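You operate a simulated robot arm through the tools that you are given. There is no shell and no other tool.

Carry out the task below with a simulated two-armed robot. There is one attempt and no reset: what you move stays moved.

JOB
Pick up the square white jug with one hand, pass it to the other hand and put it on the shelf under the narrow bench. Set down upright: square white jug.

Only the result counts: the job must be done as asked and must still hold three seconds after the hand-in. Knocking over, shifting, dropping, spilling or breaking anything else fails it.

ROBOT AND FRAMES
Two 7-joint arms with two-finger parallel grippers on one trunk, on a base that drives. Base frame: it is fixed to the floor where the robot stands at the start and does not move with it; the origin is under the middle of the robot, x ahead of it, y to its left, z up; the surface under the hand at the start is at about z = 0.9. Readings come in m, rad, newtons and seconds.
The left shoulder is at the start at [0.071, 0.156, 1.055], the right one opposite. Places, roughly: shelf under the narrow bench (190x24 cm) [-2.14, 2.62, 0.44]. Payload 3.91 kg a hand.
Tool frame (each hand has its own): the origin (TCP) lies between the finger pads and is the grasp point; the fingertips stand 0.03 m ahead of it; z points along the fingers, y is the line along which they close. The gripper opens to 0.11 m. The fingers are 0.02 m wide and 0.01 m thick; the gripper's body (0.048 by 0.112 m) begins 0.055 m behind the TCP.
Orientation is that of the tool frame in the base frame, as a unit quaternion [x, y, z, w]. With the fingers straight down and closing along the base's y, the tool's x points along the base's -x, its y along +y and its z along -z.

CONTROLS
- The arms move only by the tool send_rows. It takes "left_increments", "right_increments" or both (then of equal length, played together; a hand with none holds still); each is a list of rows, each an object (a shift or turn left out is 0, a gripper value left out holds the last) with "linear": the shift along the tool's x, y, z in m, a list of three; "rotation": the turn, a rotation vector about the tool's x, y, z in rad, a list of three; "gripper": the closure, from 0 (fully open) to 1 (shut). In form: [{"linear": [dx, dy, dz], "rotation": [rx, ry, rz], "gripper": gripper}, ...]. A call has 1 to 20 rows; each row shifts and turns the commanded pose from where the row before left it, along the tool's axes as they then stand. A row lasts 0.2 s, in which the tool goes at most 0.05 m and 0.15 rad; a call with a longer step from one row to the next is refused whole, and so is a gripper value outside its range. Where a pose cannot be reached the arm comes as near as it can. A force on the tool above 40 N (or 10 N above the force at the start of the call, whichever is more), or a blocked arm, ends the call early, and 0.2 s more pass. Each finger travels about 0.108 m/s and halts on what it meets, pressing with about 31 N; the grip force reading is that of the motor and also rises with nothing between the fingers. The clock runs only during rows and for 0.2 s after the last one: add rows that do not move to give the fingers time. It gives the time, the measured TCP pose, the force on the tool (base axes), the opening and the grip force at its end, in the units of the frame above (readings bear some noise), with the torque about the TCP (base axes, N m) and any sound that the robot's microphone picked up.
- Cameras (640 x 400 px; columns grow to the right, rows downward): "scene" is now at [0.1584, -0.0209, 1.3152]; the picture's right is [-0.17, -0.99, 0.00], its down [-0.35, 0.06, -0.94] and it looks along [0.92, -0.16, -0.35] (base axes); focal length 256 px, centre (320, 200). "left" rides on the left gripper at [0.072, -0.017, -0.103] in its tool frame; the picture's right is [0.23, 0.97, 0.00], its down [-0.76, 0.18, -0.62] and it looks along [-0.61, 0.14, 0.78] (tool axes); focal length 222 px, centre (320, 200). "right" rides on the right gripper at [0.072, 0.017, -0.104] in its tool frame; the picture's right is [-0.23, 0.97, 0.00], its down [-0.76, -0.18, -0.62] and it looks along [-0.61, -0.14, 0.78] (tool axes); focal length 222 px, centre (320, 200). There is no depth. A picture from a camera that has moved, and an enlarged one, comes with that camera's place and axes in the base frame and with its lens. The place of the scene camera against the robot may be out by one fixed shift of up to 0.025 m in any direction.
- grab_frame(camera): a new picture of that camera. The clock stands still meanwhile.
- move_column(by): slides the trunk up (or, below 0, down) by that many m; the arms and the scene camera ride with it, the base frame stays. It gives what a move gives, with no picture.
- drive_base(legs): drives the robot by 1 to 6 legs, each [ahead, left, turn to the left] in m, m and rad, along the robot's own axes; the way and the turn of a leg run together, so that a leg with both is an arc; at most 1.5 m and 3.142 rad a leg. The arms and the cameras ride along, it lands a little off, and it stops where it bumps. It gives what a move gives.
- pan_tilt(pan, tilt): turns the head with the scene camera to pan (to the left, within 1.501 rad either way) and tilt (down, from -0.506 to 1.204), counted from straight ahead of the robot. It gives what a move gives.
- enlarge(camera, box): a new picture of the part [left, top, right, bottom] of that camera's present view, enlarged. The clock stands still meanwhile.
- job_done(): hands the job in; it is judged then, once.

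Nothing tells you exact positions but the pictures and the camera data. Unless the task says otherwise, let go and move clear before handing in.

The tools are called after "Request:" by a JSON object that holds its "op" and its "data". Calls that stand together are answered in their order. send_rows: Moves the arms, as the interface text tells. Its arguments: {"type":"object","properties":{"left_increments":{"type":"array","items":{"type":"object","properties":{"linear":{"type":"array","items":{"type":"number"}},"rotation":{"type":"array","items":{"type":"number"}},"gripper":{"type":"number"}}}},"right_increments":{"type":"array","items":{"type":"object","properties":{"linear":{"type":"array","items":{"type":"number"}},"rotation":{"type":"array","items":{"type":"number"}},"gripper":{"type":"number"}}}}},"required":[]} The other tools are called the same way: move_column (by) slides the trunk up or down; drive_base (legs) drives the base; pan_tilt (pan, tilt) turns the head that bears the scene camera; grab_frame (camera) takes a picture; enlarge (camera, box) takes an enlarged picture of a part of a camera's view; job_done () hands the job in.

At the start:

```text
time_s: 0.0
left_eef_pos: [0.8404, 0.2811, 1.2236]
left_ee_rot: [0.0, 1.0, 0.0, 0.0]
left_wrist_force: [-0.5, -0.2, 0.5]
left_moment: [0.0, 0.01, 0.0]
left_gripper_width: 0.1101
left_grasp_force: 0.1
right_eef_pos: [0.6219, -0.3202, 1.1774]
right_ee_rot: [0.0, 1.0, 0.001, 0.0]
right_wrist_force: [-0.2, -0.5, 0.2]
right_moment: [-0.01, 0.01, -0.01]
right_gripper_width: 0.1099
right_grasp_force: 0.2
trunk travel left (down, up): [-0.5, 0.44]
robot x, y, heading: [-0.0002, 0.0008, 0.003]
head pan, tilt: [-0.171, 0.36]
```

scene: 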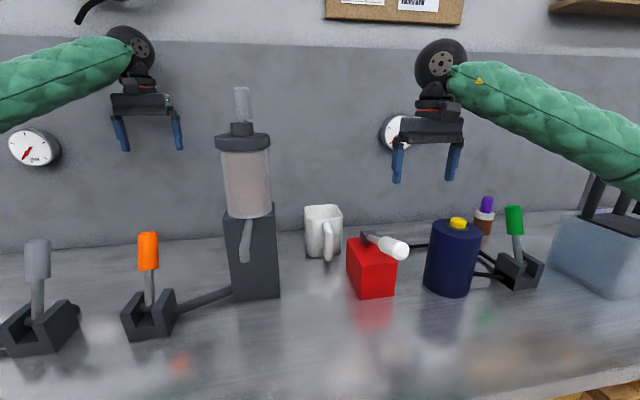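
right: 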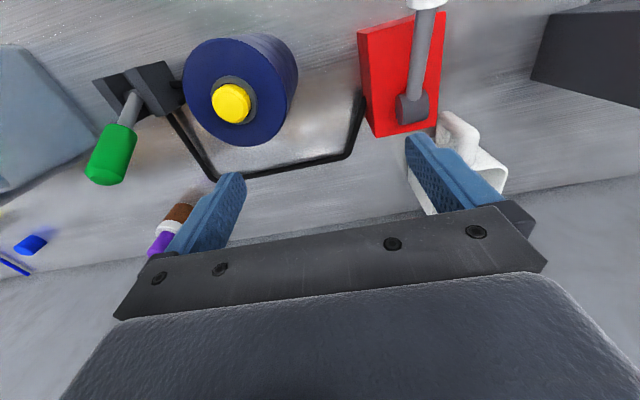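
left: 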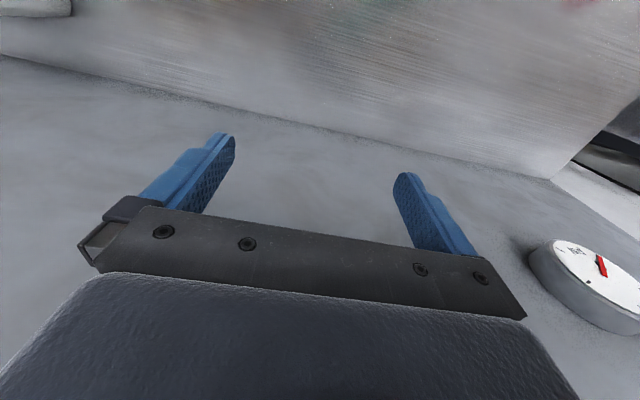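

I see a white square jug behind a red box with a lever, with a dispenser to its left and a blue cylinder to its right. I'll enlarge the view to locate it more exactly.

Request:
{"op": "enlarge", "data": {"camera": "scene", "box": [220, 160, 460, 310]}}

Request:
{"op": "enlarge", "data": {"camera": "right", "box": [340, 0, 640, 240]}}

```text
2.67 times, centred on (340, 235) of scene
camera zoom: at [0.1584, -0.0209, 1.3152], right [-0.17, -0.99, 0.0], down [-0.35, 0.06, -0.94], along [0.92, -0.16, -0.35], focal length 684 px, centre (267, 107)
```

zoom: 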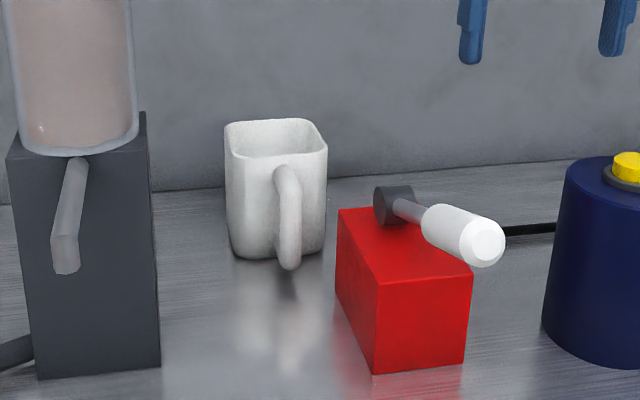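

```text
1.67 times, centred on (490, 120) of right
camera zoom: at [0.5484, -0.3041, 1.2812], right [0.23, 0.97, 0.0], down [0.76, -0.18, 0.62], along [0.61, -0.14, -0.78], focal length 370 px, centre (37, 333)
```

zoom: 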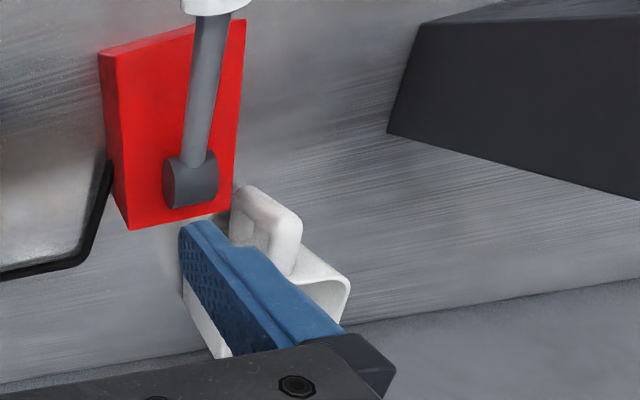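

The jug stands at about x 0.79–0.9, y −0.14, with its handle toward me, and measures roughly 0.10 m across and 0.115 m high. Before choosing a grip, I'll turn the head to see the shelf.

Request:
{"op": "pan_tilt", "data": {"pan": 1.5, "tilt": 0.3}}

Request:
{"op": "grab_frame", "data": {"camera": "scene"}}

```text
time_s: 1.7
left_eef_pos: [0.842, 0.2799, 1.2245]
left_ee_rot: [0.0, 1.0, 0.0, 0.0]
left_wrist_force: [0.7, -0.9, -0.1]
left_moment: [0.0, -0.02, 0.0]
left_gripper_width: 0.1098
left_grasp_force: 0.0
right_eef_pos: [0.6215, -0.3202, 1.1772]
right_ee_rot: [0.0, 1.0, 0.0, 0.0]
right_wrist_force: [-0.4, -0.1, 0.2]
right_moment: [0.01, -0.01, 0.03]
right_gripper_width: 0.1101
right_grasp_force: 0.0
trunk travel left (down, up): [-0.5, 0.44]
robot x, y, heading: [0.0006, -0.0022, 0.001]
head pan, tilt: [1.499, 0.3]
```

```text
taken
camera scene: at [0.0735, 0.0882, 1.3208], right [1.0, -0.07, 0.0], down [-0.02, -0.29, -0.96], along [0.07, 0.95, -0.3], focal length 256 px, centre (320, 200)
```

scene: 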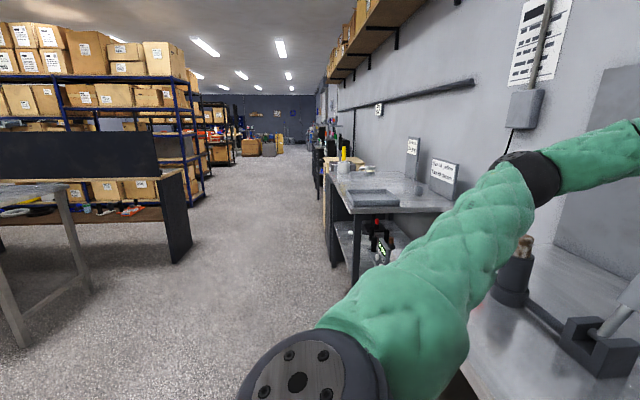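

The narrow bench is at the left of this view, with a shelf holding some items around (76,213). I'll enlarge it.

Request:
{"op": "enlarge", "data": {"camera": "scene", "box": [0, 110, 224, 250]}}

```text
2.86 times, centred on (112, 180) of scene
camera zoom: at [0.0735, 0.0882, 1.3208], right [1.0, -0.07, 0.0], down [-0.02, -0.29, -0.96], along [0.07, 0.95, -0.3], focal length 733 px, centre (914, 257)
```

zoom: 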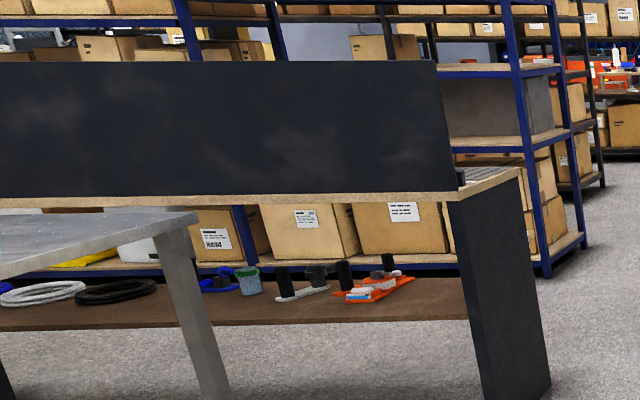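

The shelf holds some objects, with free space perhaps near its right end; I'll inspect that up close later. My plan is to pinch the jug's right wall from above with the right hand, then have the left hand take the body horizontally. First I'll turn the head back and bring the right hand closer for a good look.

Request:
{"op": "pan_tilt", "data": {"pan": -0.17, "tilt": 0.45}}

Request:
{"op": "send_rows", "data": {"right_increments": [{"linear": [-0.014, 0.032, -0.014]}, {"linear": [-0.014, 0.032, -0.014]}, {"linear": [-0.014, 0.032, -0.014]}, {"linear": [-0.014, 0.032, -0.014]}, {"linear": [-0.014, 0.032, -0.014]}, {"linear": [0, 0, 0]}]}}

Request:
{"op": "grab_frame", "data": {"camera": "right"}}

Request:
{"op": "grab_frame", "data": {"camera": "scene"}}

```text
time_s: 3.4
left_eef_pos: [0.84, 0.2818, 1.2236]
left_ee_rot: [0.0, 1.0, 0.0, 0.001]
left_wrist_force: [-0.4, 0.7, 0.9]
left_moment: [0.01, -0.03, 0.0]
left_gripper_width: 0.1099
left_grasp_force: 0.1
right_eef_pos: [0.6209, -0.3201, 1.1784]
right_ee_rot: [0.0, 1.0, -0.001, 0.0]
right_wrist_force: [0.4, 0.0, -0.2]
right_moment: [0.01, 0.02, -0.01]
right_gripper_width: 0.1099
right_grasp_force: 0.1
trunk travel left (down, up): [-0.5, 0.44]
robot x, y, heading: [-0.0004, -0.0003, -0.001]
head pan, tilt: [-0.169, 0.45]
```

```text
time_s: 4.8
left_eef_pos: [0.8409, 0.2796, 1.2236]
left_ee_rot: [0.0, 1.0, 0.001, 0.0]
left_wrist_force: [0.4, -0.9, 1.1]
left_moment: [0.05, 0.0, 0.0]
left_gripper_width: 0.11
left_grasp_force: 0.1
right_eef_pos: [0.6903, -0.1608, 1.2486]
right_ee_rot: [0.0, 1.0, 0.001, 0.0]
right_wrist_force: [-0.1, -0.3, -0.1]
right_moment: [0.0, 0.01, 0.04]
right_gripper_width: 0.1098
right_grasp_force: 0.0
trunk travel left (down, up): [-0.5, 0.44]
robot x, y, heading: [-0.0022, -0.003, 0.002]
head pan, tilt: [-0.169, 0.45]
```

```text
taken
camera right: at [0.6183, -0.1453, 1.3523], right [0.23, 0.97, 0.0], down [0.76, -0.18, 0.62], along [0.61, -0.14, -0.78], focal length 222 px, centre (320, 200)
```

right: 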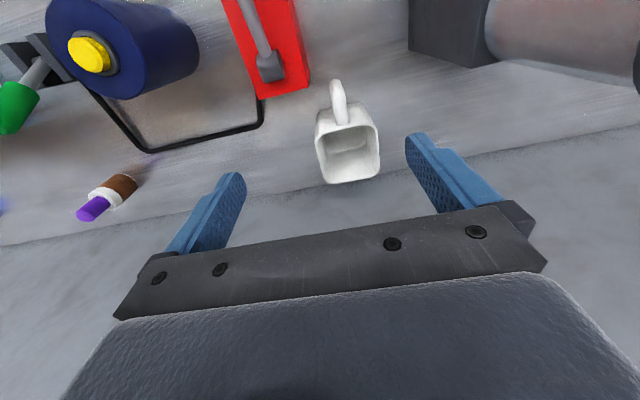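

```text
taken
camera scene: at [0.1571, -0.0214, 1.3069], right [-0.17, -0.99, 0.0], down [-0.43, 0.07, -0.9], along [0.89, -0.15, -0.44], focal length 256 px, centre (320, 200)
```

scene: 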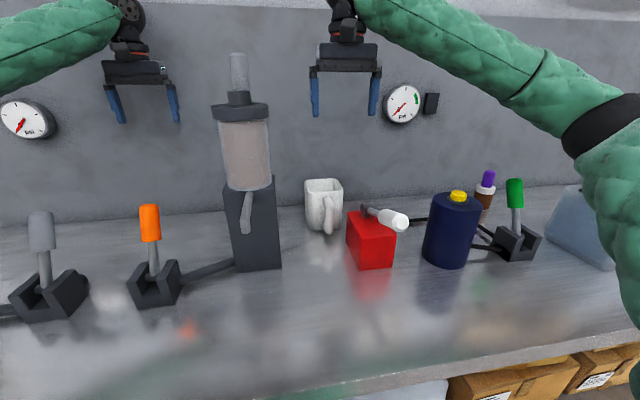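

Request:
{"op": "enlarge", "data": {"camera": "right", "box": [280, 60, 440, 200]}}

```text
2.86 times, centred on (360, 130) of right
camera zoom: at [0.6183, -0.1453, 1.3523], right [0.23, 0.97, 0.0], down [0.76, -0.18, 0.62], along [0.61, -0.14, -0.78], focal length 635 px, centre (206, 400)
```

zoom: 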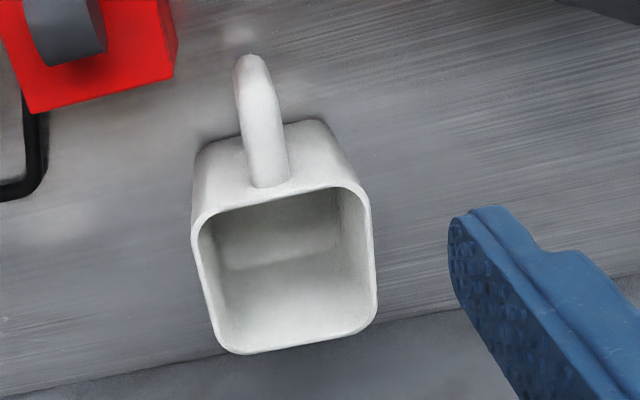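

The right camera puts the jug's rim at about x 0.757–0.848, y −0.186 to −0.088, z ≈ 1.015. I'll go above its right wall with the fingers partly closed and check.

Request:
{"op": "send_rows", "data": {"right_increments": [{"linear": [-0.028, -0.005, 0.0], "gripper": 0.55}, {"linear": [-0.028, -0.005, 0.0]}, {"linear": [-0.028, -0.005, 0.02]}, {"linear": [-0.028, -0.004, 0.03], "rotation": [-0.04, 0, 0]}, {"linear": [0, 0, 0.035]}, {"linear": [0, 0, 0.035]}, {"linear": [0, 0, 0]}]}}

Request:
{"op": "grab_frame", "data": {"camera": "right"}}

Request:
{"op": "enlarge", "data": {"camera": "scene", "box": [260, 100, 420, 260]}}

```text
time_s: 6.4
left_eef_pos: [0.8403, 0.2804, 1.2239]
left_ee_rot: [0.0, 1.0, 0.0, 0.0]
left_wrist_force: [0.9, 0.7, 0.6]
left_moment: [-0.03, -0.05, 0.01]
left_gripper_width: 0.1101
left_grasp_force: 0.1
right_eef_pos: [0.8019, -0.1756, 1.1292]
right_ee_rot: [-0.001, 1.0, 0.019, 0.0]
right_wrist_force: [-0.6, 0.0, 0.0]
right_moment: [-0.03, -0.02, -0.03]
right_gripper_width: 0.0494
right_grasp_force: 0.0
trunk travel left (down, up): [-0.5, 0.44]
robot x, y, heading: [-0.0001, 0.0021, 0.0]
head pan, tilt: [-0.169, 0.45]
```

```text
taken
camera right: at [0.7294, -0.1631, 1.2328], right [0.23, 0.97, 0.04], down [0.76, -0.2, 0.62], along [0.61, -0.11, -0.79], focal length 222 px, centre (320, 200)
```

right: 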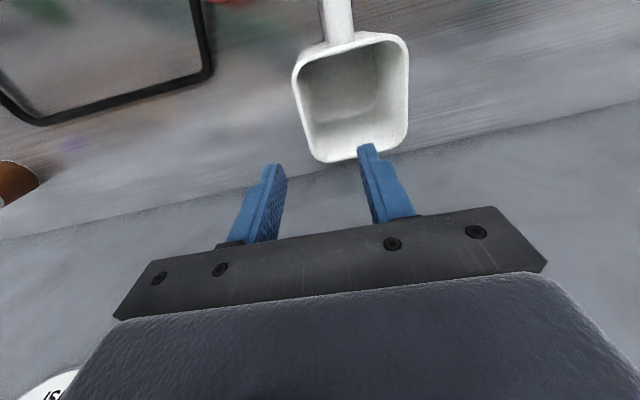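

```text
2.50 times, centred on (340, 180) of scene
camera zoom: at [0.1568, -0.0199, 1.307], right [-0.17, -0.99, 0.0], down [-0.43, 0.07, -0.9], along [0.89, -0.15, -0.44], focal length 641 px, centre (270, 250)
```

zoom: 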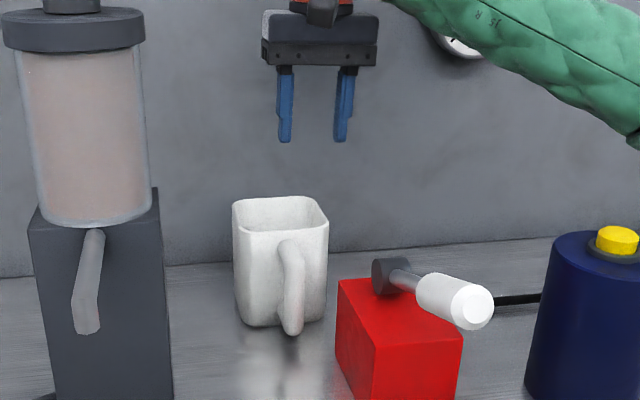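

The fingers are over the right wall, and the rim estimate agrees from both views. I'll shift slightly and go down so that the wall lies between the pads.

Request:
{"op": "send_rows", "data": {"right_increments": [{"linear": [0, -0.009, 0.0]}, {"linear": [0, 0, 0.03]}, {"linear": [0, 0, 0.03]}, {"linear": [0, 0, 0]}]}}

Request:
{"op": "grab_frame", "data": {"camera": "right"}}

Request:
{"op": "enlarge", "data": {"camera": "scene", "box": [260, 100, 420, 260]}}

```text
time_s: 7.4
left_eef_pos: [0.8413, 0.2811, 1.2239]
left_ee_rot: [0.0, 1.0, -0.001, 0.001]
left_wrist_force: [0.0, 0.6, 0.4]
left_moment: [0.01, -0.03, 0.0]
left_gripper_width: 0.1098
left_grasp_force: 0.0
right_eef_pos: [0.8033, -0.1825, 1.068]
right_ee_rot: [0.0, 1.0, 0.02, 0.0]
right_wrist_force: [1.0, -0.5, 0.1]
right_moment: [0.0, 0.03, -0.01]
right_gripper_width: 0.0494
right_grasp_force: 0.0
trunk travel left (down, up): [-0.5, 0.44]
robot x, y, heading: [-0.0013, -0.0016, 0.002]
head pan, tilt: [-0.169, 0.45]
```

```text
taken
camera right: at [0.7297, -0.1698, 1.1718], right [0.23, 0.97, 0.04], down [0.76, -0.2, 0.62], along [0.61, -0.11, -0.79], focal length 222 px, centre (320, 200)
```

right: 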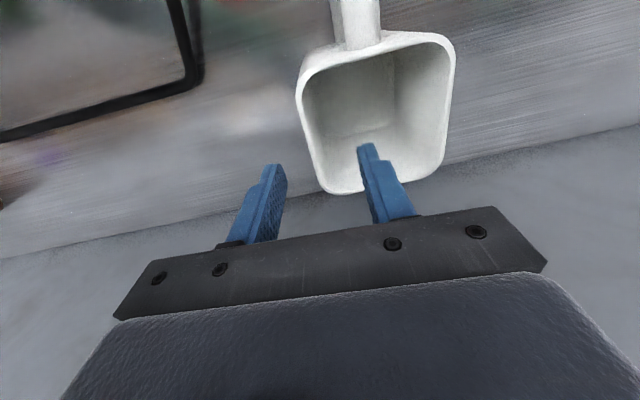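

```text
2.50 times, centred on (340, 180) of scene
camera zoom: at [0.1572, -0.02, 1.3069], right [-0.17, -0.99, 0.0], down [-0.43, 0.07, -0.9], along [0.89, -0.15, -0.44], focal length 641 px, centre (270, 250)
```

zoom: 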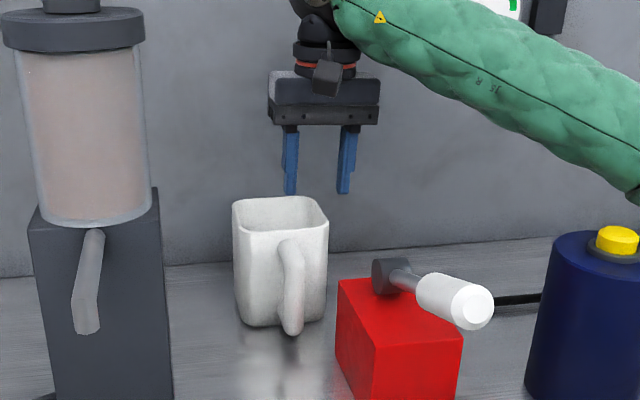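

The fingers straddle the right wall well. I'll go down to about z 1.0 and close.

Request:
{"op": "send_rows", "data": {"right_increments": [{"linear": [0, 0, 0.025]}, {"linear": [0, 0, 0.025]}, {"linear": [0, 0, 0.017]}, {"linear": [0, 0, 0]}]}}

Request:
{"op": "grab_frame", "data": {"camera": "right"}}

Request:
{"op": "enlarge", "data": {"camera": "scene", "box": [260, 100, 420, 260]}}

```text
time_s: 8.6
left_eef_pos: [0.8423, 0.2822, 1.2224]
left_ee_rot: [-0.002, 1.0, -0.001, 0.0]
left_wrist_force: [0.1, -0.1, -1.1]
left_moment: [0.04, 0.03, -0.03]
left_gripper_width: 0.1101
left_grasp_force: 0.0
right_eef_pos: [0.8087, -0.1827, 1.0294]
right_ee_rot: [0.002, 1.0, 0.024, 0.02]
right_wrist_force: [0.8, -0.6, 0.6]
right_moment: [0.0, 0.02, 0.0]
right_gripper_width: 0.0495
right_grasp_force: 0.1
trunk travel left (down, up): [-0.5, 0.44]
robot x, y, heading: [0.0032, -0.0034, 0.004]
head pan, tilt: [-0.169, 0.45]
stopped in row 4 (right hand): the arm was blocked; the commanded pose is now the measured one
```

```text
taken
camera right: at [0.7309, -0.1708, 1.1307], right [0.23, 0.97, 0.06], down [0.74, -0.21, 0.64], along [0.64, -0.11, -0.76], focal length 222 px, centre (320, 200)
```

right: 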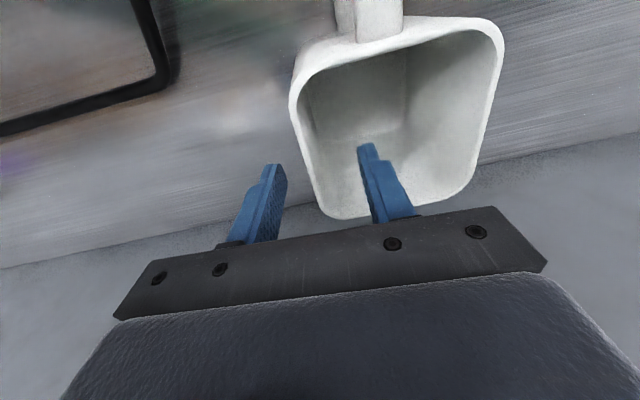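

```text
2.50 times, centred on (340, 180) of scene
camera zoom: at [0.1584, -0.0213, 1.305], right [-0.16, -0.99, 0.0], down [-0.43, 0.07, -0.9], along [0.89, -0.15, -0.43], focal length 641 px, centre (270, 250)
```

zoom: 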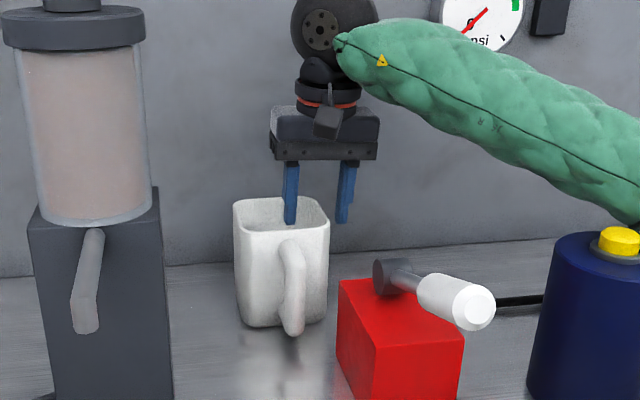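

The arm got blocked at z 1.029, so I'll look at the whole scene to see what it met.

Request:
{"op": "grab_frame", "data": {"camera": "scene"}}

Request:
{"op": "enlarge", "data": {"camera": "scene", "box": [320, 60, 640, 260]}}

Request:
{"op": "grab_frame", "data": {"camera": "left"}}

```text
taken
camera scene: at [0.1584, -0.0213, 1.305], right [-0.16, -0.99, 0.0], down [-0.43, 0.07, -0.9], along [0.89, -0.15, -0.43], focal length 256 px, centre (320, 200)
```

scene: 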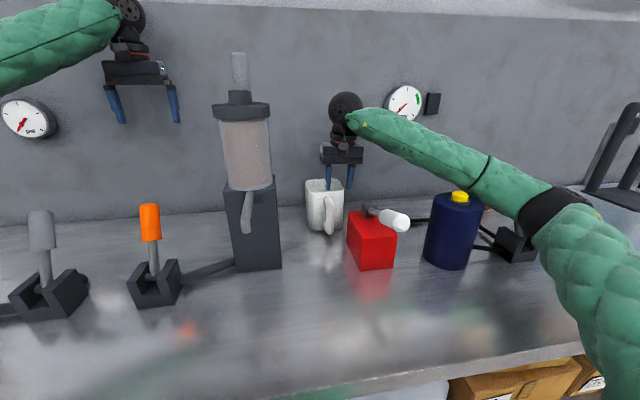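

```text
2.00 times, centred on (480, 160) of scene
camera zoom: at [0.1584, -0.0213, 1.305], right [-0.16, -0.99, 0.0], down [-0.43, 0.07, -0.9], along [0.89, -0.15, -0.43], focal length 513 px, centre (0, 280)
```

zoom: 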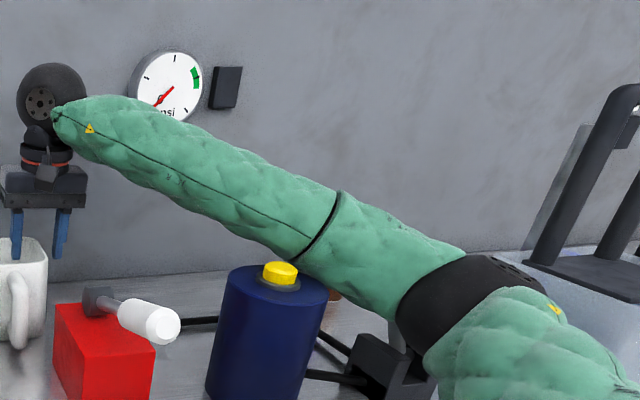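

```text
taken
camera left: at [0.7697, 0.2654, 1.3262], right [-0.23, 0.97, 0.0], down [0.76, 0.18, 0.62], along [0.61, 0.14, -0.78], focal length 222 px, centre (320, 200)
```

left: 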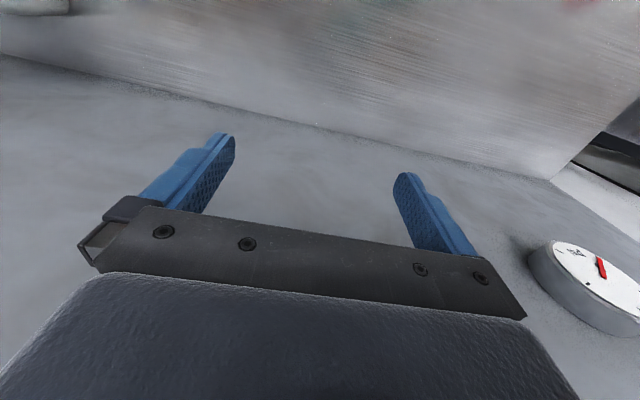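

The right elbow swings out low near the blue cylinder and the green lever, so that is probably the obstacle. I'll raise the hand back up, then lift the trunk so the elbow rides higher.

Request:
{"op": "send_rows", "data": {"right_increments": [{"linear": [0, 0, -0.03]}, {"linear": [0, 0, -0.03]}, {"linear": [0, 0, -0.03]}, {"linear": [0, 0, 0]}]}}

Request:
{"op": "grab_frame", "data": {"camera": "scene"}}

```text
time_s: 9.6
left_eef_pos: [0.843, 0.2856, 1.2244]
left_ee_rot: [-0.003, 1.0, -0.001, 0.0]
left_wrist_force: [0.4, 0.5, -0.2]
left_moment: [0.01, -0.02, -0.04]
left_gripper_width: 0.1098
left_grasp_force: 0.1
right_eef_pos: [0.8071, -0.1799, 1.116]
right_ee_rot: [-0.002, 1.0, 0.023, 0.014]
right_wrist_force: [-0.4, -0.1, 0.0]
right_moment: [-0.06, -0.03, -0.01]
right_gripper_width: 0.0494
right_grasp_force: 0.1
trunk travel left (down, up): [-0.5, 0.44]
robot x, y, heading: [0.0025, -0.0049, 0.006]
head pan, tilt: [-0.169, 0.45]
```

```text
taken
camera scene: at [0.1609, -0.0203, 1.308], right [-0.16, -0.99, 0.0], down [-0.43, 0.07, -0.9], along [0.89, -0.15, -0.44], focal length 256 px, centre (320, 200)
```

scene: 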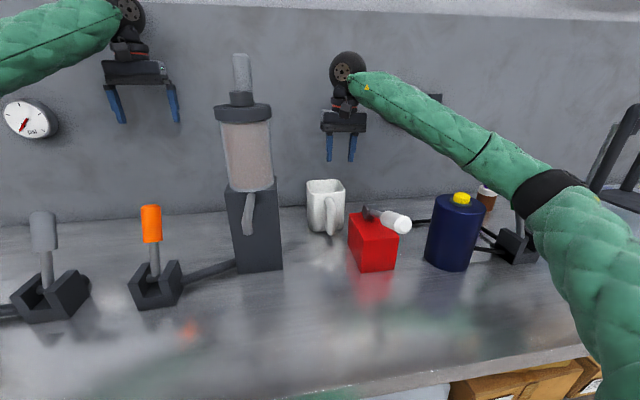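

Request:
{"op": "move_column", "data": {"by": 0.25}}

Request:
{"op": "grab_frame", "data": {"camera": "scene"}}

```text
time_s: 12.2
left_eef_pos: [0.8446, 0.2817, 1.4743]
left_ee_rot: [-0.002, 1.0, -0.001, -0.002]
left_wrist_force: [-0.8, -0.5, -0.4]
left_moment: [-0.01, 0.02, -0.01]
left_gripper_width: 0.1097
left_grasp_force: 0.0
right_eef_pos: [0.8066, -0.1857, 1.3626]
right_ee_rot: [0.0, 1.0, 0.023, 0.013]
right_wrist_force: [0.1, 0.3, -0.2]
right_moment: [0.0, 0.01, -0.01]
right_gripper_width: 0.0496
right_grasp_force: 0.0
trunk travel left (down, up): [-0.75, 0.19]
robot x, y, heading: [0.0008, -0.0028, 0.005]
head pan, tilt: [-0.169, 0.45]
```

```text
taken
camera scene: at [0.161, -0.0226, 1.5568], right [-0.16, -0.99, 0.0], down [-0.43, 0.07, -0.9], along [0.89, -0.15, -0.44], focal length 256 px, centre (320, 200)
```

scene: 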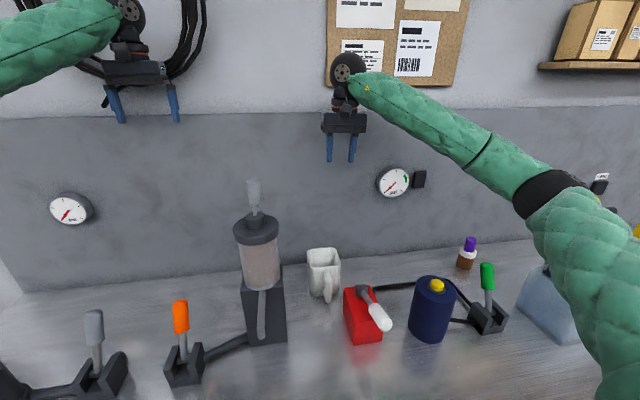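

The green lever and everything else stand as before. Now I'll lower the hand again from the higher shoulder, checking the elbow on the way.

Request:
{"op": "send_rows", "data": {"right_increments": [{"linear": [0.004, -0.007, 0.03], "rotation": [0, 0.026, 0]}, {"linear": [0, 0, 0.04]}, {"linear": [0, 0, 0.04]}, {"linear": [0, 0, 0.04]}, {"linear": [0, 0, 0.04]}, {"linear": [0, 0, 0.04]}, {"linear": [0, 0, 0.02]}, {"linear": [0, 0, 0]}]}}

Request:
{"op": "grab_frame", "data": {"camera": "scene"}}

Request:
{"op": "grab_frame", "data": {"camera": "right"}}

```text
time_s: 14.0
left_eef_pos: [0.8436, 0.2817, 1.4735]
left_ee_rot: [-0.002, 1.0, 0.0, 0.0]
left_wrist_force: [1.1, -0.4, 0.3]
left_moment: [-0.02, 0.01, -0.01]
left_gripper_width: 0.1101
left_grasp_force: 0.0
right_eef_pos: [0.8036, -0.1797, 1.1135]
right_ee_rot: [-0.001, 1.0, 0.023, 0.0]
right_wrist_force: [-0.2, -0.2, 0.0]
right_moment: [-0.02, -0.04, 0.01]
right_gripper_width: 0.0492
right_grasp_force: 0.1
trunk travel left (down, up): [-0.75, 0.19]
robot x, y, heading: [0.006, -0.0032, 0.002]
head pan, tilt: [-0.169, 0.45]
```

```text
taken
camera scene: at [0.1607, -0.0224, 1.5569], right [-0.16, -0.99, 0.0], down [-0.43, 0.07, -0.9], along [0.89, -0.15, -0.44], focal length 256 px, centre (320, 200)
```

scene: 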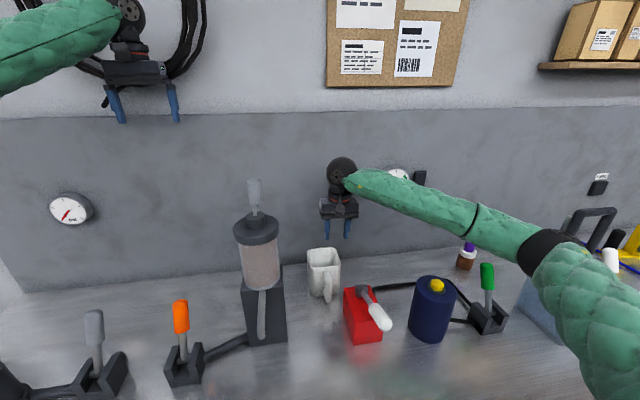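

```text
taken
camera right: at [0.7308, -0.1689, 1.2176], right [0.23, 0.97, 0.05], down [0.76, -0.21, 0.61], along [0.61, -0.1, -0.79], focal length 222 px, centre (320, 200)
```

right: 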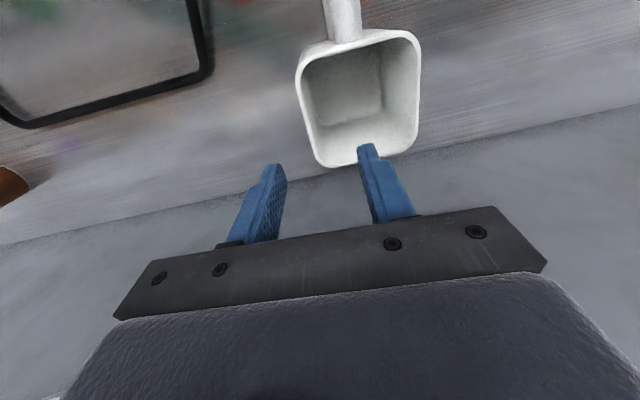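

The elbow is now well clear of everything on the bench. I'll descend to the grasp height.

Request:
{"op": "send_rows", "data": {"right_increments": [{"linear": [0.001, -0.006, 0.025]}, {"linear": [0, 0, 0.03]}, {"linear": [0, 0, 0.03]}, {"linear": [0, 0, 0.026]}, {"linear": [0, 0, 0]}]}}

Request:
{"op": "grab_frame", "data": {"camera": "right"}}

Request:
{"op": "enlarge", "data": {"camera": "scene", "box": [240, 180, 440, 320]}}

```text
time_s: 15.2
left_eef_pos: [0.8433, 0.2812, 1.475]
left_ee_rot: [-0.002, 1.0, 0.0, 0.0]
left_wrist_force: [-0.8, -0.4, 0.8]
left_moment: [-0.01, 0.01, -0.01]
left_gripper_width: 0.1102
left_grasp_force: 0.1
right_eef_pos: [0.8037, -0.1801, 1.002]
right_ee_rot: [-0.001, 1.0, 0.023, -0.001]
right_wrist_force: [-0.8, -0.6, 0.4]
right_moment: [0.0, 0.02, -0.03]
right_gripper_width: 0.0496
right_grasp_force: 0.0
trunk travel left (down, up): [-0.75, 0.19]
robot x, y, heading: [0.0009, -0.0039, -0.002]
head pan, tilt: [-0.169, 0.45]
```

```text
taken
camera right: at [0.7296, -0.1691, 1.1065], right [0.23, 0.97, 0.05], down [0.76, -0.21, 0.61], along [0.61, -0.1, -0.79], focal length 222 px, centre (320, 200)
```

right: 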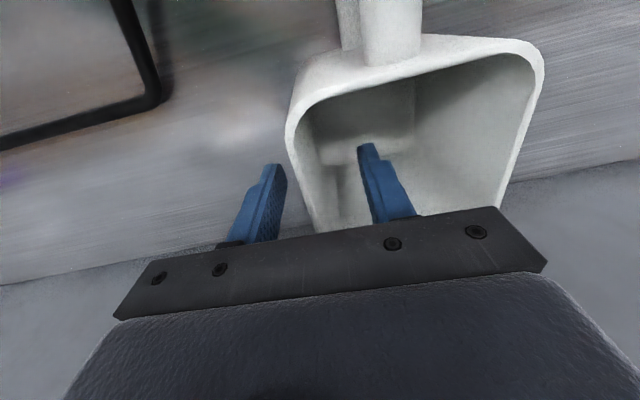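

```text
2.86 times, centred on (340, 250) of scene
camera zoom: at [0.1606, -0.0223, 1.5569], right [-0.16, -0.99, 0.0], down [-0.43, 0.07, -0.9], along [0.89, -0.15, -0.44], focal length 733 px, centre (263, 57)
```

zoom: 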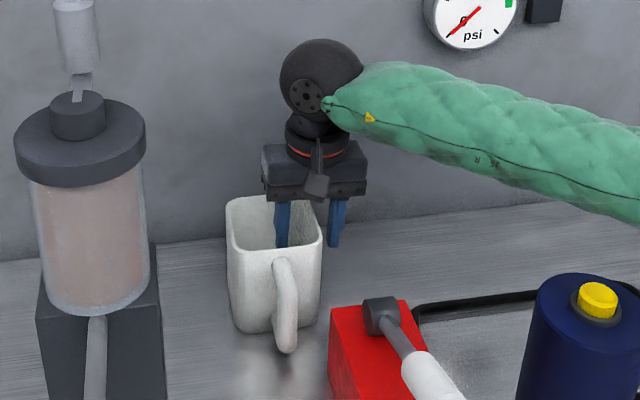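

The wall is between the fingers and the hand is free of the rim. I'll close now.

Request:
{"op": "send_rows", "data": {"right_increments": [{"gripper": 0.75}, {"gripper": 0.85}, {"gripper": 1.0}, {"gripper": 1.0}, {"gripper": 1.0}]}}

Request:
{"op": "grab_frame", "data": {"camera": "right"}}

```text
time_s: 16.4
left_eef_pos: [0.8436, 0.2823, 1.4741]
left_ee_rot: [-0.001, 1.0, -0.001, 0.0]
left_wrist_force: [0.8, 0.2, 0.4]
left_moment: [0.0, -0.04, 0.01]
left_gripper_width: 0.11
left_grasp_force: 0.0
right_eef_pos: [0.8024, -0.1807, 1.0022]
right_ee_rot: [0.0, 1.0, 0.023, 0.0]
right_wrist_force: [0.3, 0.8, 0.7]
right_moment: [-0.02, -0.07, -0.04]
right_gripper_width: 0.0037
right_grasp_force: 30.6
trunk travel left (down, up): [-0.75, 0.19]
robot x, y, heading: [0.0035, -0.0063, -0.001]
head pan, tilt: [-0.169, 0.45]
```

```text
taken
camera right: at [0.7297, -0.1691, 1.1066], right [0.23, 0.97, 0.05], down [0.76, -0.21, 0.61], along [0.61, -0.1, -0.79], focal length 222 px, centre (320, 200)
```

right: 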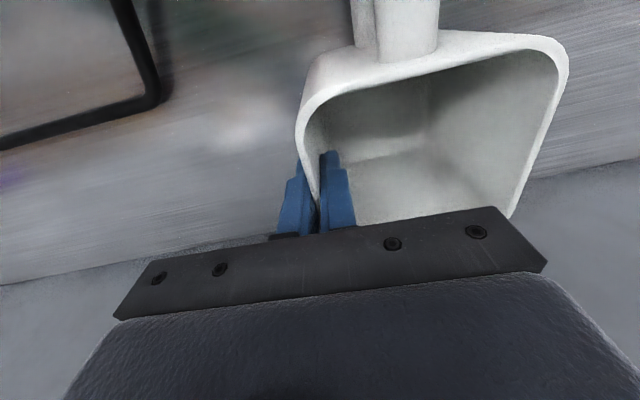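

The wall is pinched (opening 3.7 mm, 31 N). I'll lift gently and check.

Request:
{"op": "send_rows", "data": {"right_increments": [{"linear": [0, 0, -0.01]}, {"linear": [0, 0, -0.02]}, {"linear": [0, 0, -0.03]}, {"linear": [0, 0, -0.03]}, {"linear": [0, 0, 0]}]}}

Request:
{"op": "grab_frame", "data": {"camera": "right"}}

Request:
{"op": "enlarge", "data": {"camera": "scene", "box": [240, 140, 440, 320]}}

```text
time_s: 17.6
left_eef_pos: [0.8442, 0.2807, 1.473]
left_ee_rot: [-0.001, 1.0, 0.0, -0.001]
left_wrist_force: [0.0, 1.1, -0.1]
left_moment: [0.0, -0.01, -0.02]
left_gripper_width: 0.1099
left_grasp_force: 0.0
right_eef_pos: [0.8016, -0.1863, 1.0922]
right_ee_rot: [-0.001, 1.0, 0.024, 0.001]
right_wrist_force: [0.4, 0.5, -1.5]
right_moment: [-0.07, -0.01, -0.04]
right_gripper_width: 0.0036
right_grasp_force: 31.2
trunk travel left (down, up): [-0.75, 0.19]
robot x, y, heading: [0.003, -0.002, 0.004]
head pan, tilt: [-0.169, 0.45]
```

```text
taken
camera right: at [0.7296, -0.1739, 1.1961], right [0.23, 0.97, 0.05], down [0.76, -0.21, 0.61], along [0.61, -0.1, -0.79], focal length 222 px, centre (320, 200)
```

right: 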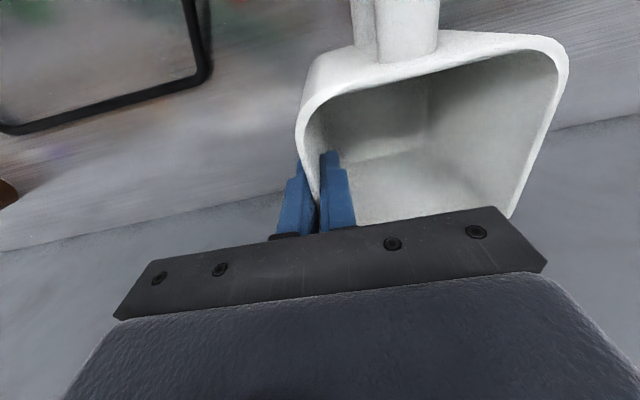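

```text
2.22 times, centred on (340, 230) of scene
camera zoom: at [0.1613, -0.0228, 1.5568], right [-0.16, -0.99, 0.0], down [-0.43, 0.07, -0.9], along [0.89, -0.15, -0.44], focal length 570 px, centre (276, 133)
```

zoom: 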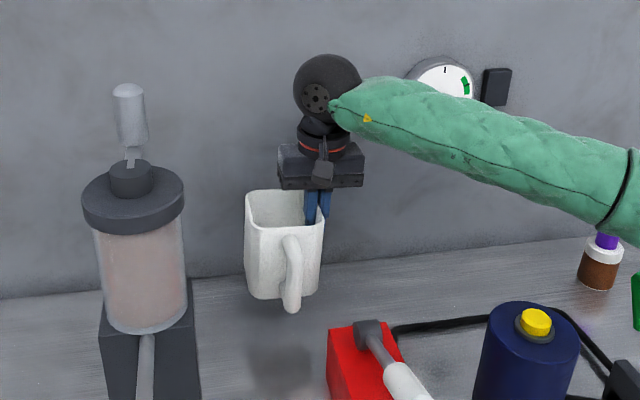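

The jug is lifted cleanly, level, and weighs only about 0.2 kg. I'll raise it higher and then back the robot away from the bench.

Request:
{"op": "send_rows", "data": {"right_increments": [{"linear": [0, 0, -0.03]}, {"linear": [0, 0, -0.03]}, {"linear": [0, 0, -0.03]}, {"linear": [0, 0, -0.03]}, {"linear": [0, 0, -0.03]}, {"linear": [0, 0, -0.03]}, {"linear": [0, 0, 0]}]}}

Request:
{"op": "drive_base", "data": {"legs": [[-0.35, 0, 0]]}}

Request:
{"op": "pan_tilt", "data": {"pan": 1.5, "tilt": 0.5}}

Request:
{"op": "grab_frame", "data": {"camera": "scene"}}

Request:
{"op": "pan_tilt", "data": {"pan": -1.5, "tilt": 0.5}}

Request:
{"op": "grab_frame", "data": {"camera": "scene"}}

```text
time_s: 19.2
left_eef_pos: [0.8444, 0.2817, 1.4743]
left_ee_rot: [-0.002, 1.0, 0.0, -0.001]
left_wrist_force: [0.7, -1.3, 0.0]
left_moment: [0.0, 0.01, -0.02]
left_gripper_width: 0.1099
left_grasp_force: 0.0
right_eef_pos: [0.8023, -0.1919, 1.2705]
right_ee_rot: [-0.001, 1.0, 0.023, 0.0]
right_wrist_force: [-1.4, -0.3, -1.8]
right_moment: [-0.04, -0.05, -0.02]
right_gripper_width: 0.0036
right_grasp_force: 30.9
trunk travel left (down, up): [-0.75, 0.19]
robot x, y, heading: [0.0072, -0.0028, 0.004]
head pan, tilt: [-0.169, 0.45]
```

```text
time_s: 21.4
left_eef_pos: [0.4994, 0.2836, 1.4736]
left_ee_rot: [-0.005, 1.0, 0.0, -0.001]
left_wrist_force: [-0.6, -0.6, -0.2]
left_moment: [0.02, -0.02, 0.03]
left_gripper_width: 0.11
left_grasp_force: 0.1
right_eef_pos: [0.4577, -0.192, 1.269]
right_ee_rot: [-0.001, 1.0, 0.023, 0.0]
right_wrist_force: [0.9, -0.1, -2.1]
right_moment: [-0.07, -0.06, 0.01]
right_gripper_width: 0.0038
right_grasp_force: 30.9
trunk travel left (down, up): [-0.75, 0.19]
robot x, y, heading: [-0.3419, -0.0046, 0.013]
head pan, tilt: [-0.169, 0.45]
```

```text
time_s: 23.1
left_eef_pos: [0.4987, 0.2835, 1.474]
left_ee_rot: [-0.004, 1.0, 0.0, -0.001]
left_wrist_force: [-1.2, 0.5, 1.3]
left_moment: [-0.01, 0.02, -0.01]
left_gripper_width: 0.1099
left_grasp_force: 0.2
right_eef_pos: [0.4594, -0.1894, 1.2692]
right_ee_rot: [-0.003, 1.0, 0.024, 0.0]
right_wrist_force: [-0.2, 0.2, -2.3]
right_moment: [-0.06, -0.04, -0.03]
right_gripper_width: 0.0036
right_grasp_force: 30.9
trunk travel left (down, up): [-0.75, 0.19]
robot x, y, heading: [-0.344, -0.0078, 0.006]
head pan, tilt: [1.499, 0.499]
```

```text
taken
camera scene: at [-0.2677, 0.0813, 1.5524], right [1.0, -0.06, 0.0], down [-0.03, -0.48, -0.88], along [0.06, 0.88, -0.48], focal length 256 px, centre (320, 200)
```

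scene: 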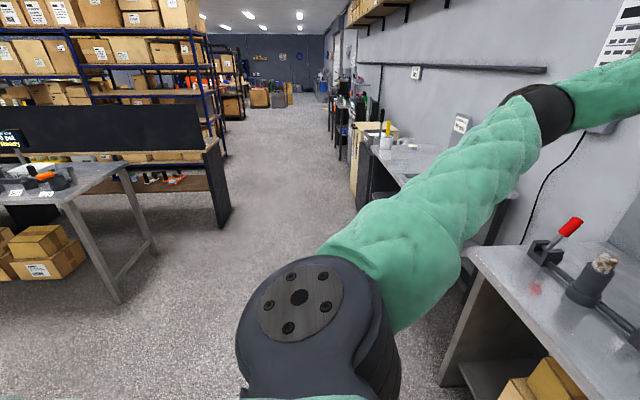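

```text
time_s: 25.8
left_eef_pos: [0.498, 0.2841, 1.4739]
left_ee_rot: [-0.005, 1.0, 0.0, 0.0]
left_wrist_force: [0.4, -0.7, -0.1]
left_moment: [-0.02, -0.04, 0.01]
left_gripper_width: 0.11
left_grasp_force: 0.0
right_eef_pos: [0.4579, -0.1905, 1.27]
right_ee_rot: [-0.003, 1.0, 0.024, 0.0]
right_wrist_force: [-0.3, -0.5, -1.5]
right_moment: [-0.07, -0.04, -0.02]
right_gripper_width: 0.0041
right_grasp_force: 31.3
trunk travel left (down, up): [-0.75, 0.19]
robot x, y, heading: [-0.3369, -0.0041, 0.007]
head pan, tilt: [-1.499, 0.499]
```

```text
taken
camera scene: at [-0.2659, -0.1002, 1.5524], right [-1.0, -0.08, 0.0], down [-0.04, 0.48, -0.88], along [0.07, -0.88, -0.48], focal length 256 px, centre (320, 200)
```

scene: 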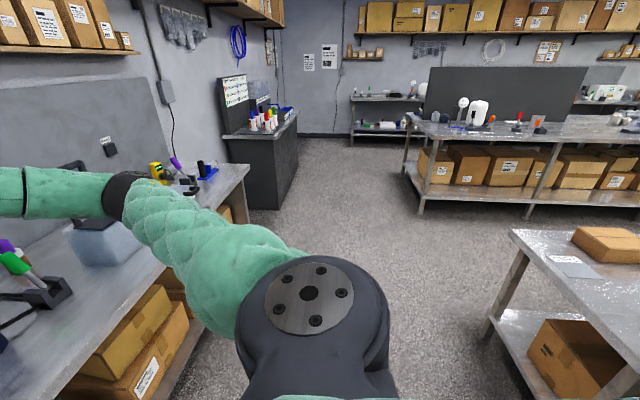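

The aisle to my left leads to the narrow bench. A steel table stands left of the approach (edge near x ≈ −1.53), and another table is behind me at about x ≈ −1.1. I'll back up a little more and turn left to face the narrow bench, then do the hand-over in the open.

Request:
{"op": "drive_base", "data": {"legs": [[-0.2, 0, 0], [0, 0, 1.55]]}}

Request:
{"op": "pan_tilt", "data": {"pan": 0.2, "tilt": 0.35}}

Request:
{"op": "grab_frame", "data": {"camera": "scene"}}

Request:
{"op": "enlarge", "data": {"camera": "scene", "box": [0, 150, 320, 350]}}

```text
time_s: 31.1
left_eef_pos: [-0.8139, 0.8379, 1.4742]
left_ee_rot: [-0.703, 0.712, -0.001, -0.001]
left_wrist_force: [0.6, -0.2, 0.4]
left_moment: [0.03, -0.01, 0.01]
left_gripper_width: 0.1098
left_grasp_force: 0.0
right_eef_pos: [-0.3407, 0.7865, 1.2691]
right_ee_rot: [-0.701, 0.713, 0.017, -0.016]
right_wrist_force: [-0.3, 0.6, -1.7]
right_moment: [0.03, -0.07, -0.04]
right_gripper_width: 0.0036
right_grasp_force: 30.7
trunk travel left (down, up): [-0.75, 0.19]
robot x, y, heading: [-0.5396, -0.0043, 1.56]
head pan, tilt: [-1.499, 0.499]
```

```text
time_s: 32.9
left_eef_pos: [-0.8139, 0.8382, 1.4737]
left_ee_rot: [-0.703, 0.711, 0.0, -0.001]
left_wrist_force: [-1.0, -0.7, 0.2]
left_moment: [-0.02, 0.02, 0.01]
left_gripper_width: 0.1101
left_grasp_force: 0.0
right_eef_pos: [-0.3405, 0.7871, 1.2698]
right_ee_rot: [-0.701, 0.713, 0.017, -0.016]
right_wrist_force: [-0.4, -0.3, -1.8]
right_moment: [0.04, -0.08, 0.0]
right_gripper_width: 0.0039
right_grasp_force: 30.7
trunk travel left (down, up): [-0.75, 0.19]
robot x, y, heading: [-0.5403, -0.0056, 1.557]
head pan, tilt: [0.201, 0.351]
```

```text
taken
camera scene: at [-0.5438, 0.1302, 1.566], right [0.98, 0.19, 0.0], down [0.06, -0.34, -0.94], along [-0.18, 0.92, -0.34], focal length 256 px, centre (320, 200)
```

scene: 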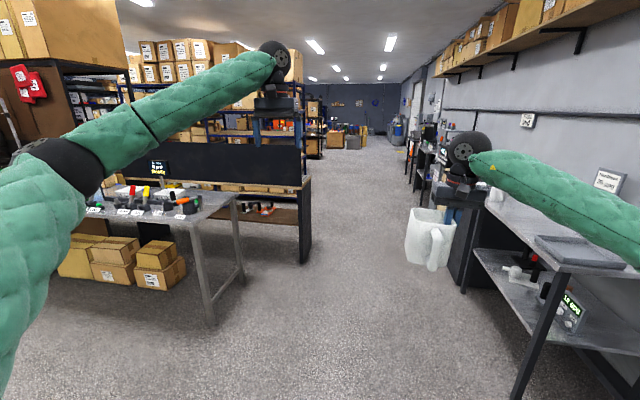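

```text
2.00 times, centred on (160, 250) of scene
camera zoom: at [-0.5438, 0.1302, 1.566], right [0.98, 0.19, 0.0], down [0.06, -0.34, -0.94], along [-0.18, 0.92, -0.34], focal length 513 px, centre (640, 100)
```

zoom: 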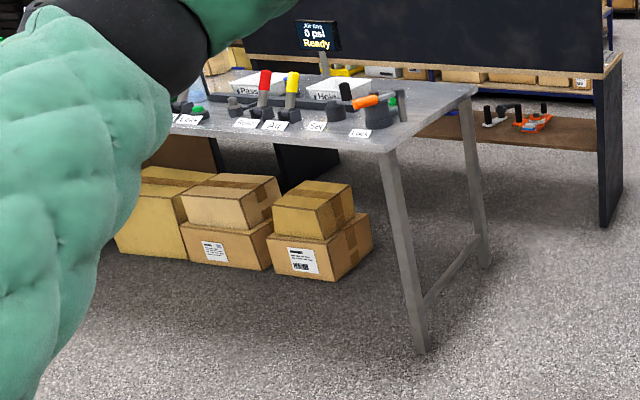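

I'm now facing the narrow bench across an open floor. I'll bring the jug toward the middle in front of me and yaw the right hand 45° left, to offer the jug's rear wall to the left hand.

Request:
{"op": "send_rows", "data": {"right_increments": [{"linear": [0.0224, 0.0272, 0]}, {"linear": [0.0224, 0.0272, 0]}, {"linear": [0.0224, 0.0272, 0]}, {"linear": [0.0224, 0.0272, 0]}, {"linear": [0.0224, 0.0272, 0]}, {"rotation": [0, 0.006, -0.131]}, {"rotation": [0, 0.006, -0.131]}, {"rotation": [0, 0.006, -0.131]}, {"rotation": [0, 0.006, -0.131]}, {"rotation": [0, 0.006, -0.131]}, {"rotation": [0, 0.006, -0.131]}, {"linear": [0, 0, 0]}]}}

Request:
{"op": "pan_tilt", "data": {"pan": 0.0, "tilt": 0.4}}

Request:
{"op": "grab_frame", "data": {"camera": "scene"}}

Request:
{"op": "grab_frame", "data": {"camera": "right"}}

```text
time_s: 35.5
left_eef_pos: [-0.813, 0.838, 1.473]
left_ee_rot: [-0.703, 0.711, -0.001, 0.0]
left_wrist_force: [-0.9, 0.3, 0.5]
left_moment: [0.0, 0.02, 0.0]
left_gripper_width: 0.1098
left_grasp_force: 0.0
right_eef_pos: [-0.4774, 0.6781, 1.2758]
right_ee_rot: [0.921, -0.388, -0.009, 0.022]
right_wrist_force: [-0.4, -0.6, -1.0]
right_moment: [0.1, 0.0, -0.01]
right_gripper_width: 0.0035
right_grasp_force: 31.1
trunk travel left (down, up): [-0.75, 0.19]
robot x, y, heading: [-0.5434, -0.0073, 1.558]
head pan, tilt: [0.201, 0.351]
```

```text
time_s: 36.2
left_eef_pos: [-0.8136, 0.8376, 1.4739]
left_ee_rot: [-0.703, 0.712, -0.001, 0.0]
left_wrist_force: [0.1, 0.1, -0.7]
left_moment: [0.0, -0.03, 0.02]
left_gripper_width: 0.1099
left_grasp_force: 0.0
right_eef_pos: [-0.4788, 0.6778, 1.2756]
right_ee_rot: [0.921, -0.389, -0.01, 0.021]
right_wrist_force: [0.5, -0.3, -1.6]
right_moment: [0.07, -0.03, 0.01]
right_gripper_width: 0.0038
right_grasp_force: 31.2
trunk travel left (down, up): [-0.75, 0.19]
robot x, y, heading: [-0.5466, -0.0094, 1.556]
head pan, tilt: [0.0, 0.4]
```

```text
taken
camera scene: at [-0.5254, 0.1313, 1.5615], right [1.0, -0.01, 0.0], down [0.0, -0.39, -0.92], along [0.01, 0.92, -0.39], focal length 256 px, centre (320, 200)
```

scene: 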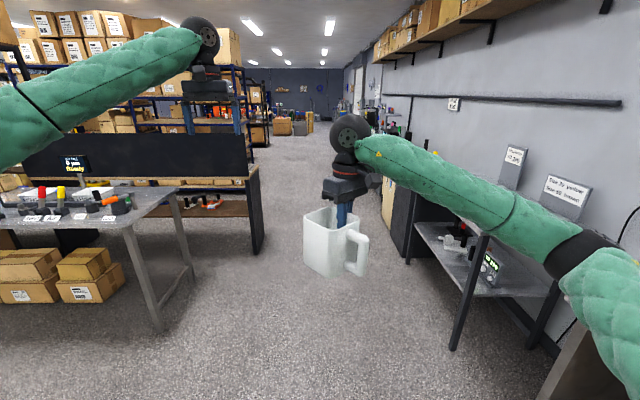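

```text
taken
camera right: at [-0.4371, 0.6169, 1.3802], right [-0.86, -0.52, 0.05], down [-0.38, 0.69, 0.62], along [-0.35, 0.51, -0.79], focal length 222 px, centre (320, 200)
```

right: 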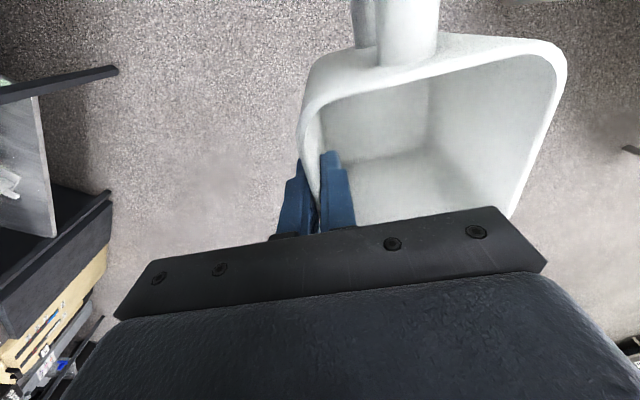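

The jug hangs level with its rear wall toward the left hand. Now I'll orient the left hand: yaw 45° inward, pitch 45° forward, fingers part-closed, away from the jug first.

Request:
{"op": "send_rows", "data": {"left_increments": [{"rotation": [0, 0, 0.131], "gripper": 0.55}, {"rotation": [0, 0, 0.131]}, {"rotation": [0, 0, 0.131]}, {"rotation": [0, 0, 0.131]}, {"rotation": [0, 0, 0.131]}, {"rotation": [0, 0, 0.131]}, {"rotation": [0, -0.131, 0]}, {"rotation": [0, -0.131, 0]}, {"rotation": [0, -0.131, 0]}, {"rotation": [0, -0.131, 0]}, {"rotation": [0, -0.131, 0]}, {"rotation": [0, -0.131, 0]}, {"linear": [0, 0, 0]}]}}

Request:
{"op": "grab_frame", "data": {"camera": "scene"}}

```text
time_s: 39.0
left_eef_pos: [-0.8135, 0.8371, 1.4738]
left_ee_rot: [-0.347, 0.856, 0.144, 0.356]
left_wrist_force: [-1.0, 0.2, -0.2]
left_moment: [0.02, -0.01, 0.02]
left_gripper_width: 0.0497
left_grasp_force: 0.0
right_eef_pos: [-0.4778, 0.6787, 1.2762]
right_ee_rot: [0.921, -0.389, -0.009, 0.022]
right_wrist_force: [0.4, -0.8, -1.2]
right_moment: [0.11, -0.03, -0.02]
right_gripper_width: 0.0037
right_grasp_force: 31.1
trunk travel left (down, up): [-0.75, 0.19]
robot x, y, heading: [-0.5435, -0.0058, 1.556]
head pan, tilt: [0.0, 0.4]
```

```text
taken
camera scene: at [-0.5248, 0.1312, 1.5615], right [1.0, -0.01, 0.0], down [-0.01, -0.39, -0.92], along [0.01, 0.92, -0.39], focal length 256 px, centre (320, 200)
```

scene: 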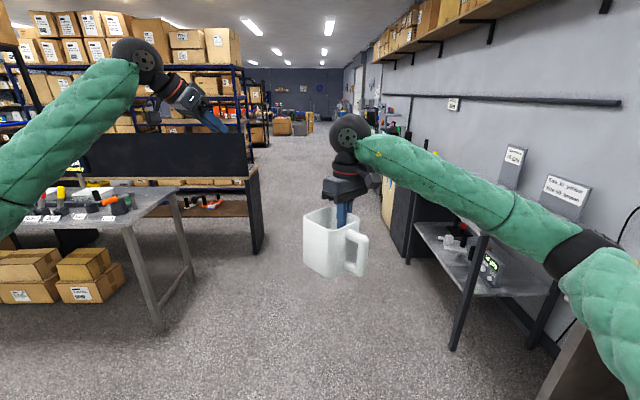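

The left hand's orientation is right. I'll move it to a standoff behind its approach line.

Request:
{"op": "send_rows", "data": {"left_increments": [{"linear": [0.0106, -0.0382, -0.0005]}, {"linear": [0.0106, -0.0382, -0.0005]}, {"linear": [0.0106, -0.0382, -0.0005]}, {"linear": [0.0106, -0.0382, -0.0005]}, {"linear": [0.0106, -0.0382, -0.0005]}, {"linear": [0.0106, -0.0382, -0.0005]}, {"linear": [0.0106, -0.0382, -0.0005]}, {"linear": [0.0106, -0.0382, -0.0005]}, {"linear": [0, 0, 0]}]}}

Request:
{"op": "grab_frame", "data": {"camera": "scene"}}

Request:
{"op": "grab_frame", "data": {"camera": "left"}}

```text
time_s: 41.0
left_eef_pos: [-0.6438, 0.5724, 1.4149]
left_ee_rot: [-0.348, 0.856, 0.144, 0.355]
left_wrist_force: [-0.9, 0.1, -0.4]
left_moment: [0.01, -0.01, 0.01]
left_gripper_width: 0.0495
left_grasp_force: 0.0
right_eef_pos: [-0.4795, 0.6771, 1.2754]
right_ee_rot: [0.921, -0.389, -0.009, 0.022]
right_wrist_force: [-1.2, 0.1, -1.5]
right_moment: [0.08, -0.05, 0.0]
right_gripper_width: 0.0039
right_grasp_force: 31.1
trunk travel left (down, up): [-0.75, 0.19]
robot x, y, heading: [-0.5397, -0.0096, 1.555]
head pan, tilt: [0.0, 0.4]
```

```text
taken
camera scene: at [-0.526, 0.1316, 1.5615], right [1.0, -0.01, 0.0], down [0.0, -0.39, -0.92], along [0.01, 0.92, -0.39], focal length 256 px, centre (320, 200)
```

scene: 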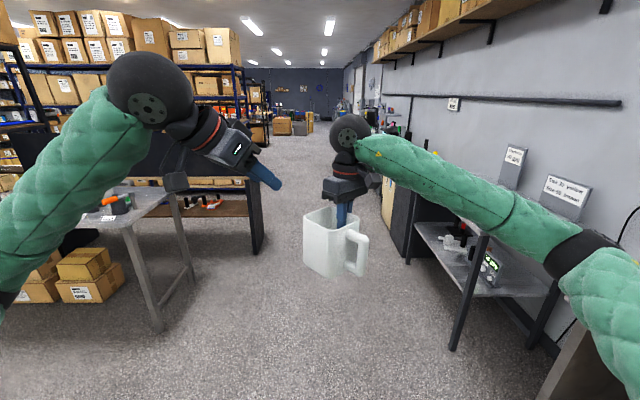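

```text
taken
camera left: at [-0.7217, 0.4738, 1.438], right [-0.79, 0.59, -0.16], down [-0.05, 0.2, 0.98], along [0.61, 0.79, -0.12], focal length 222 px, centre (320, 200)
```

left: 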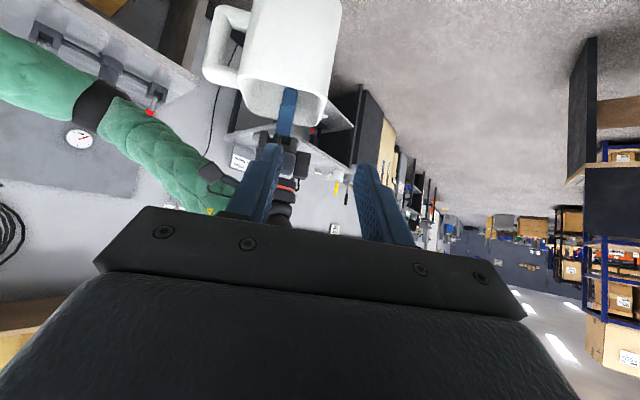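

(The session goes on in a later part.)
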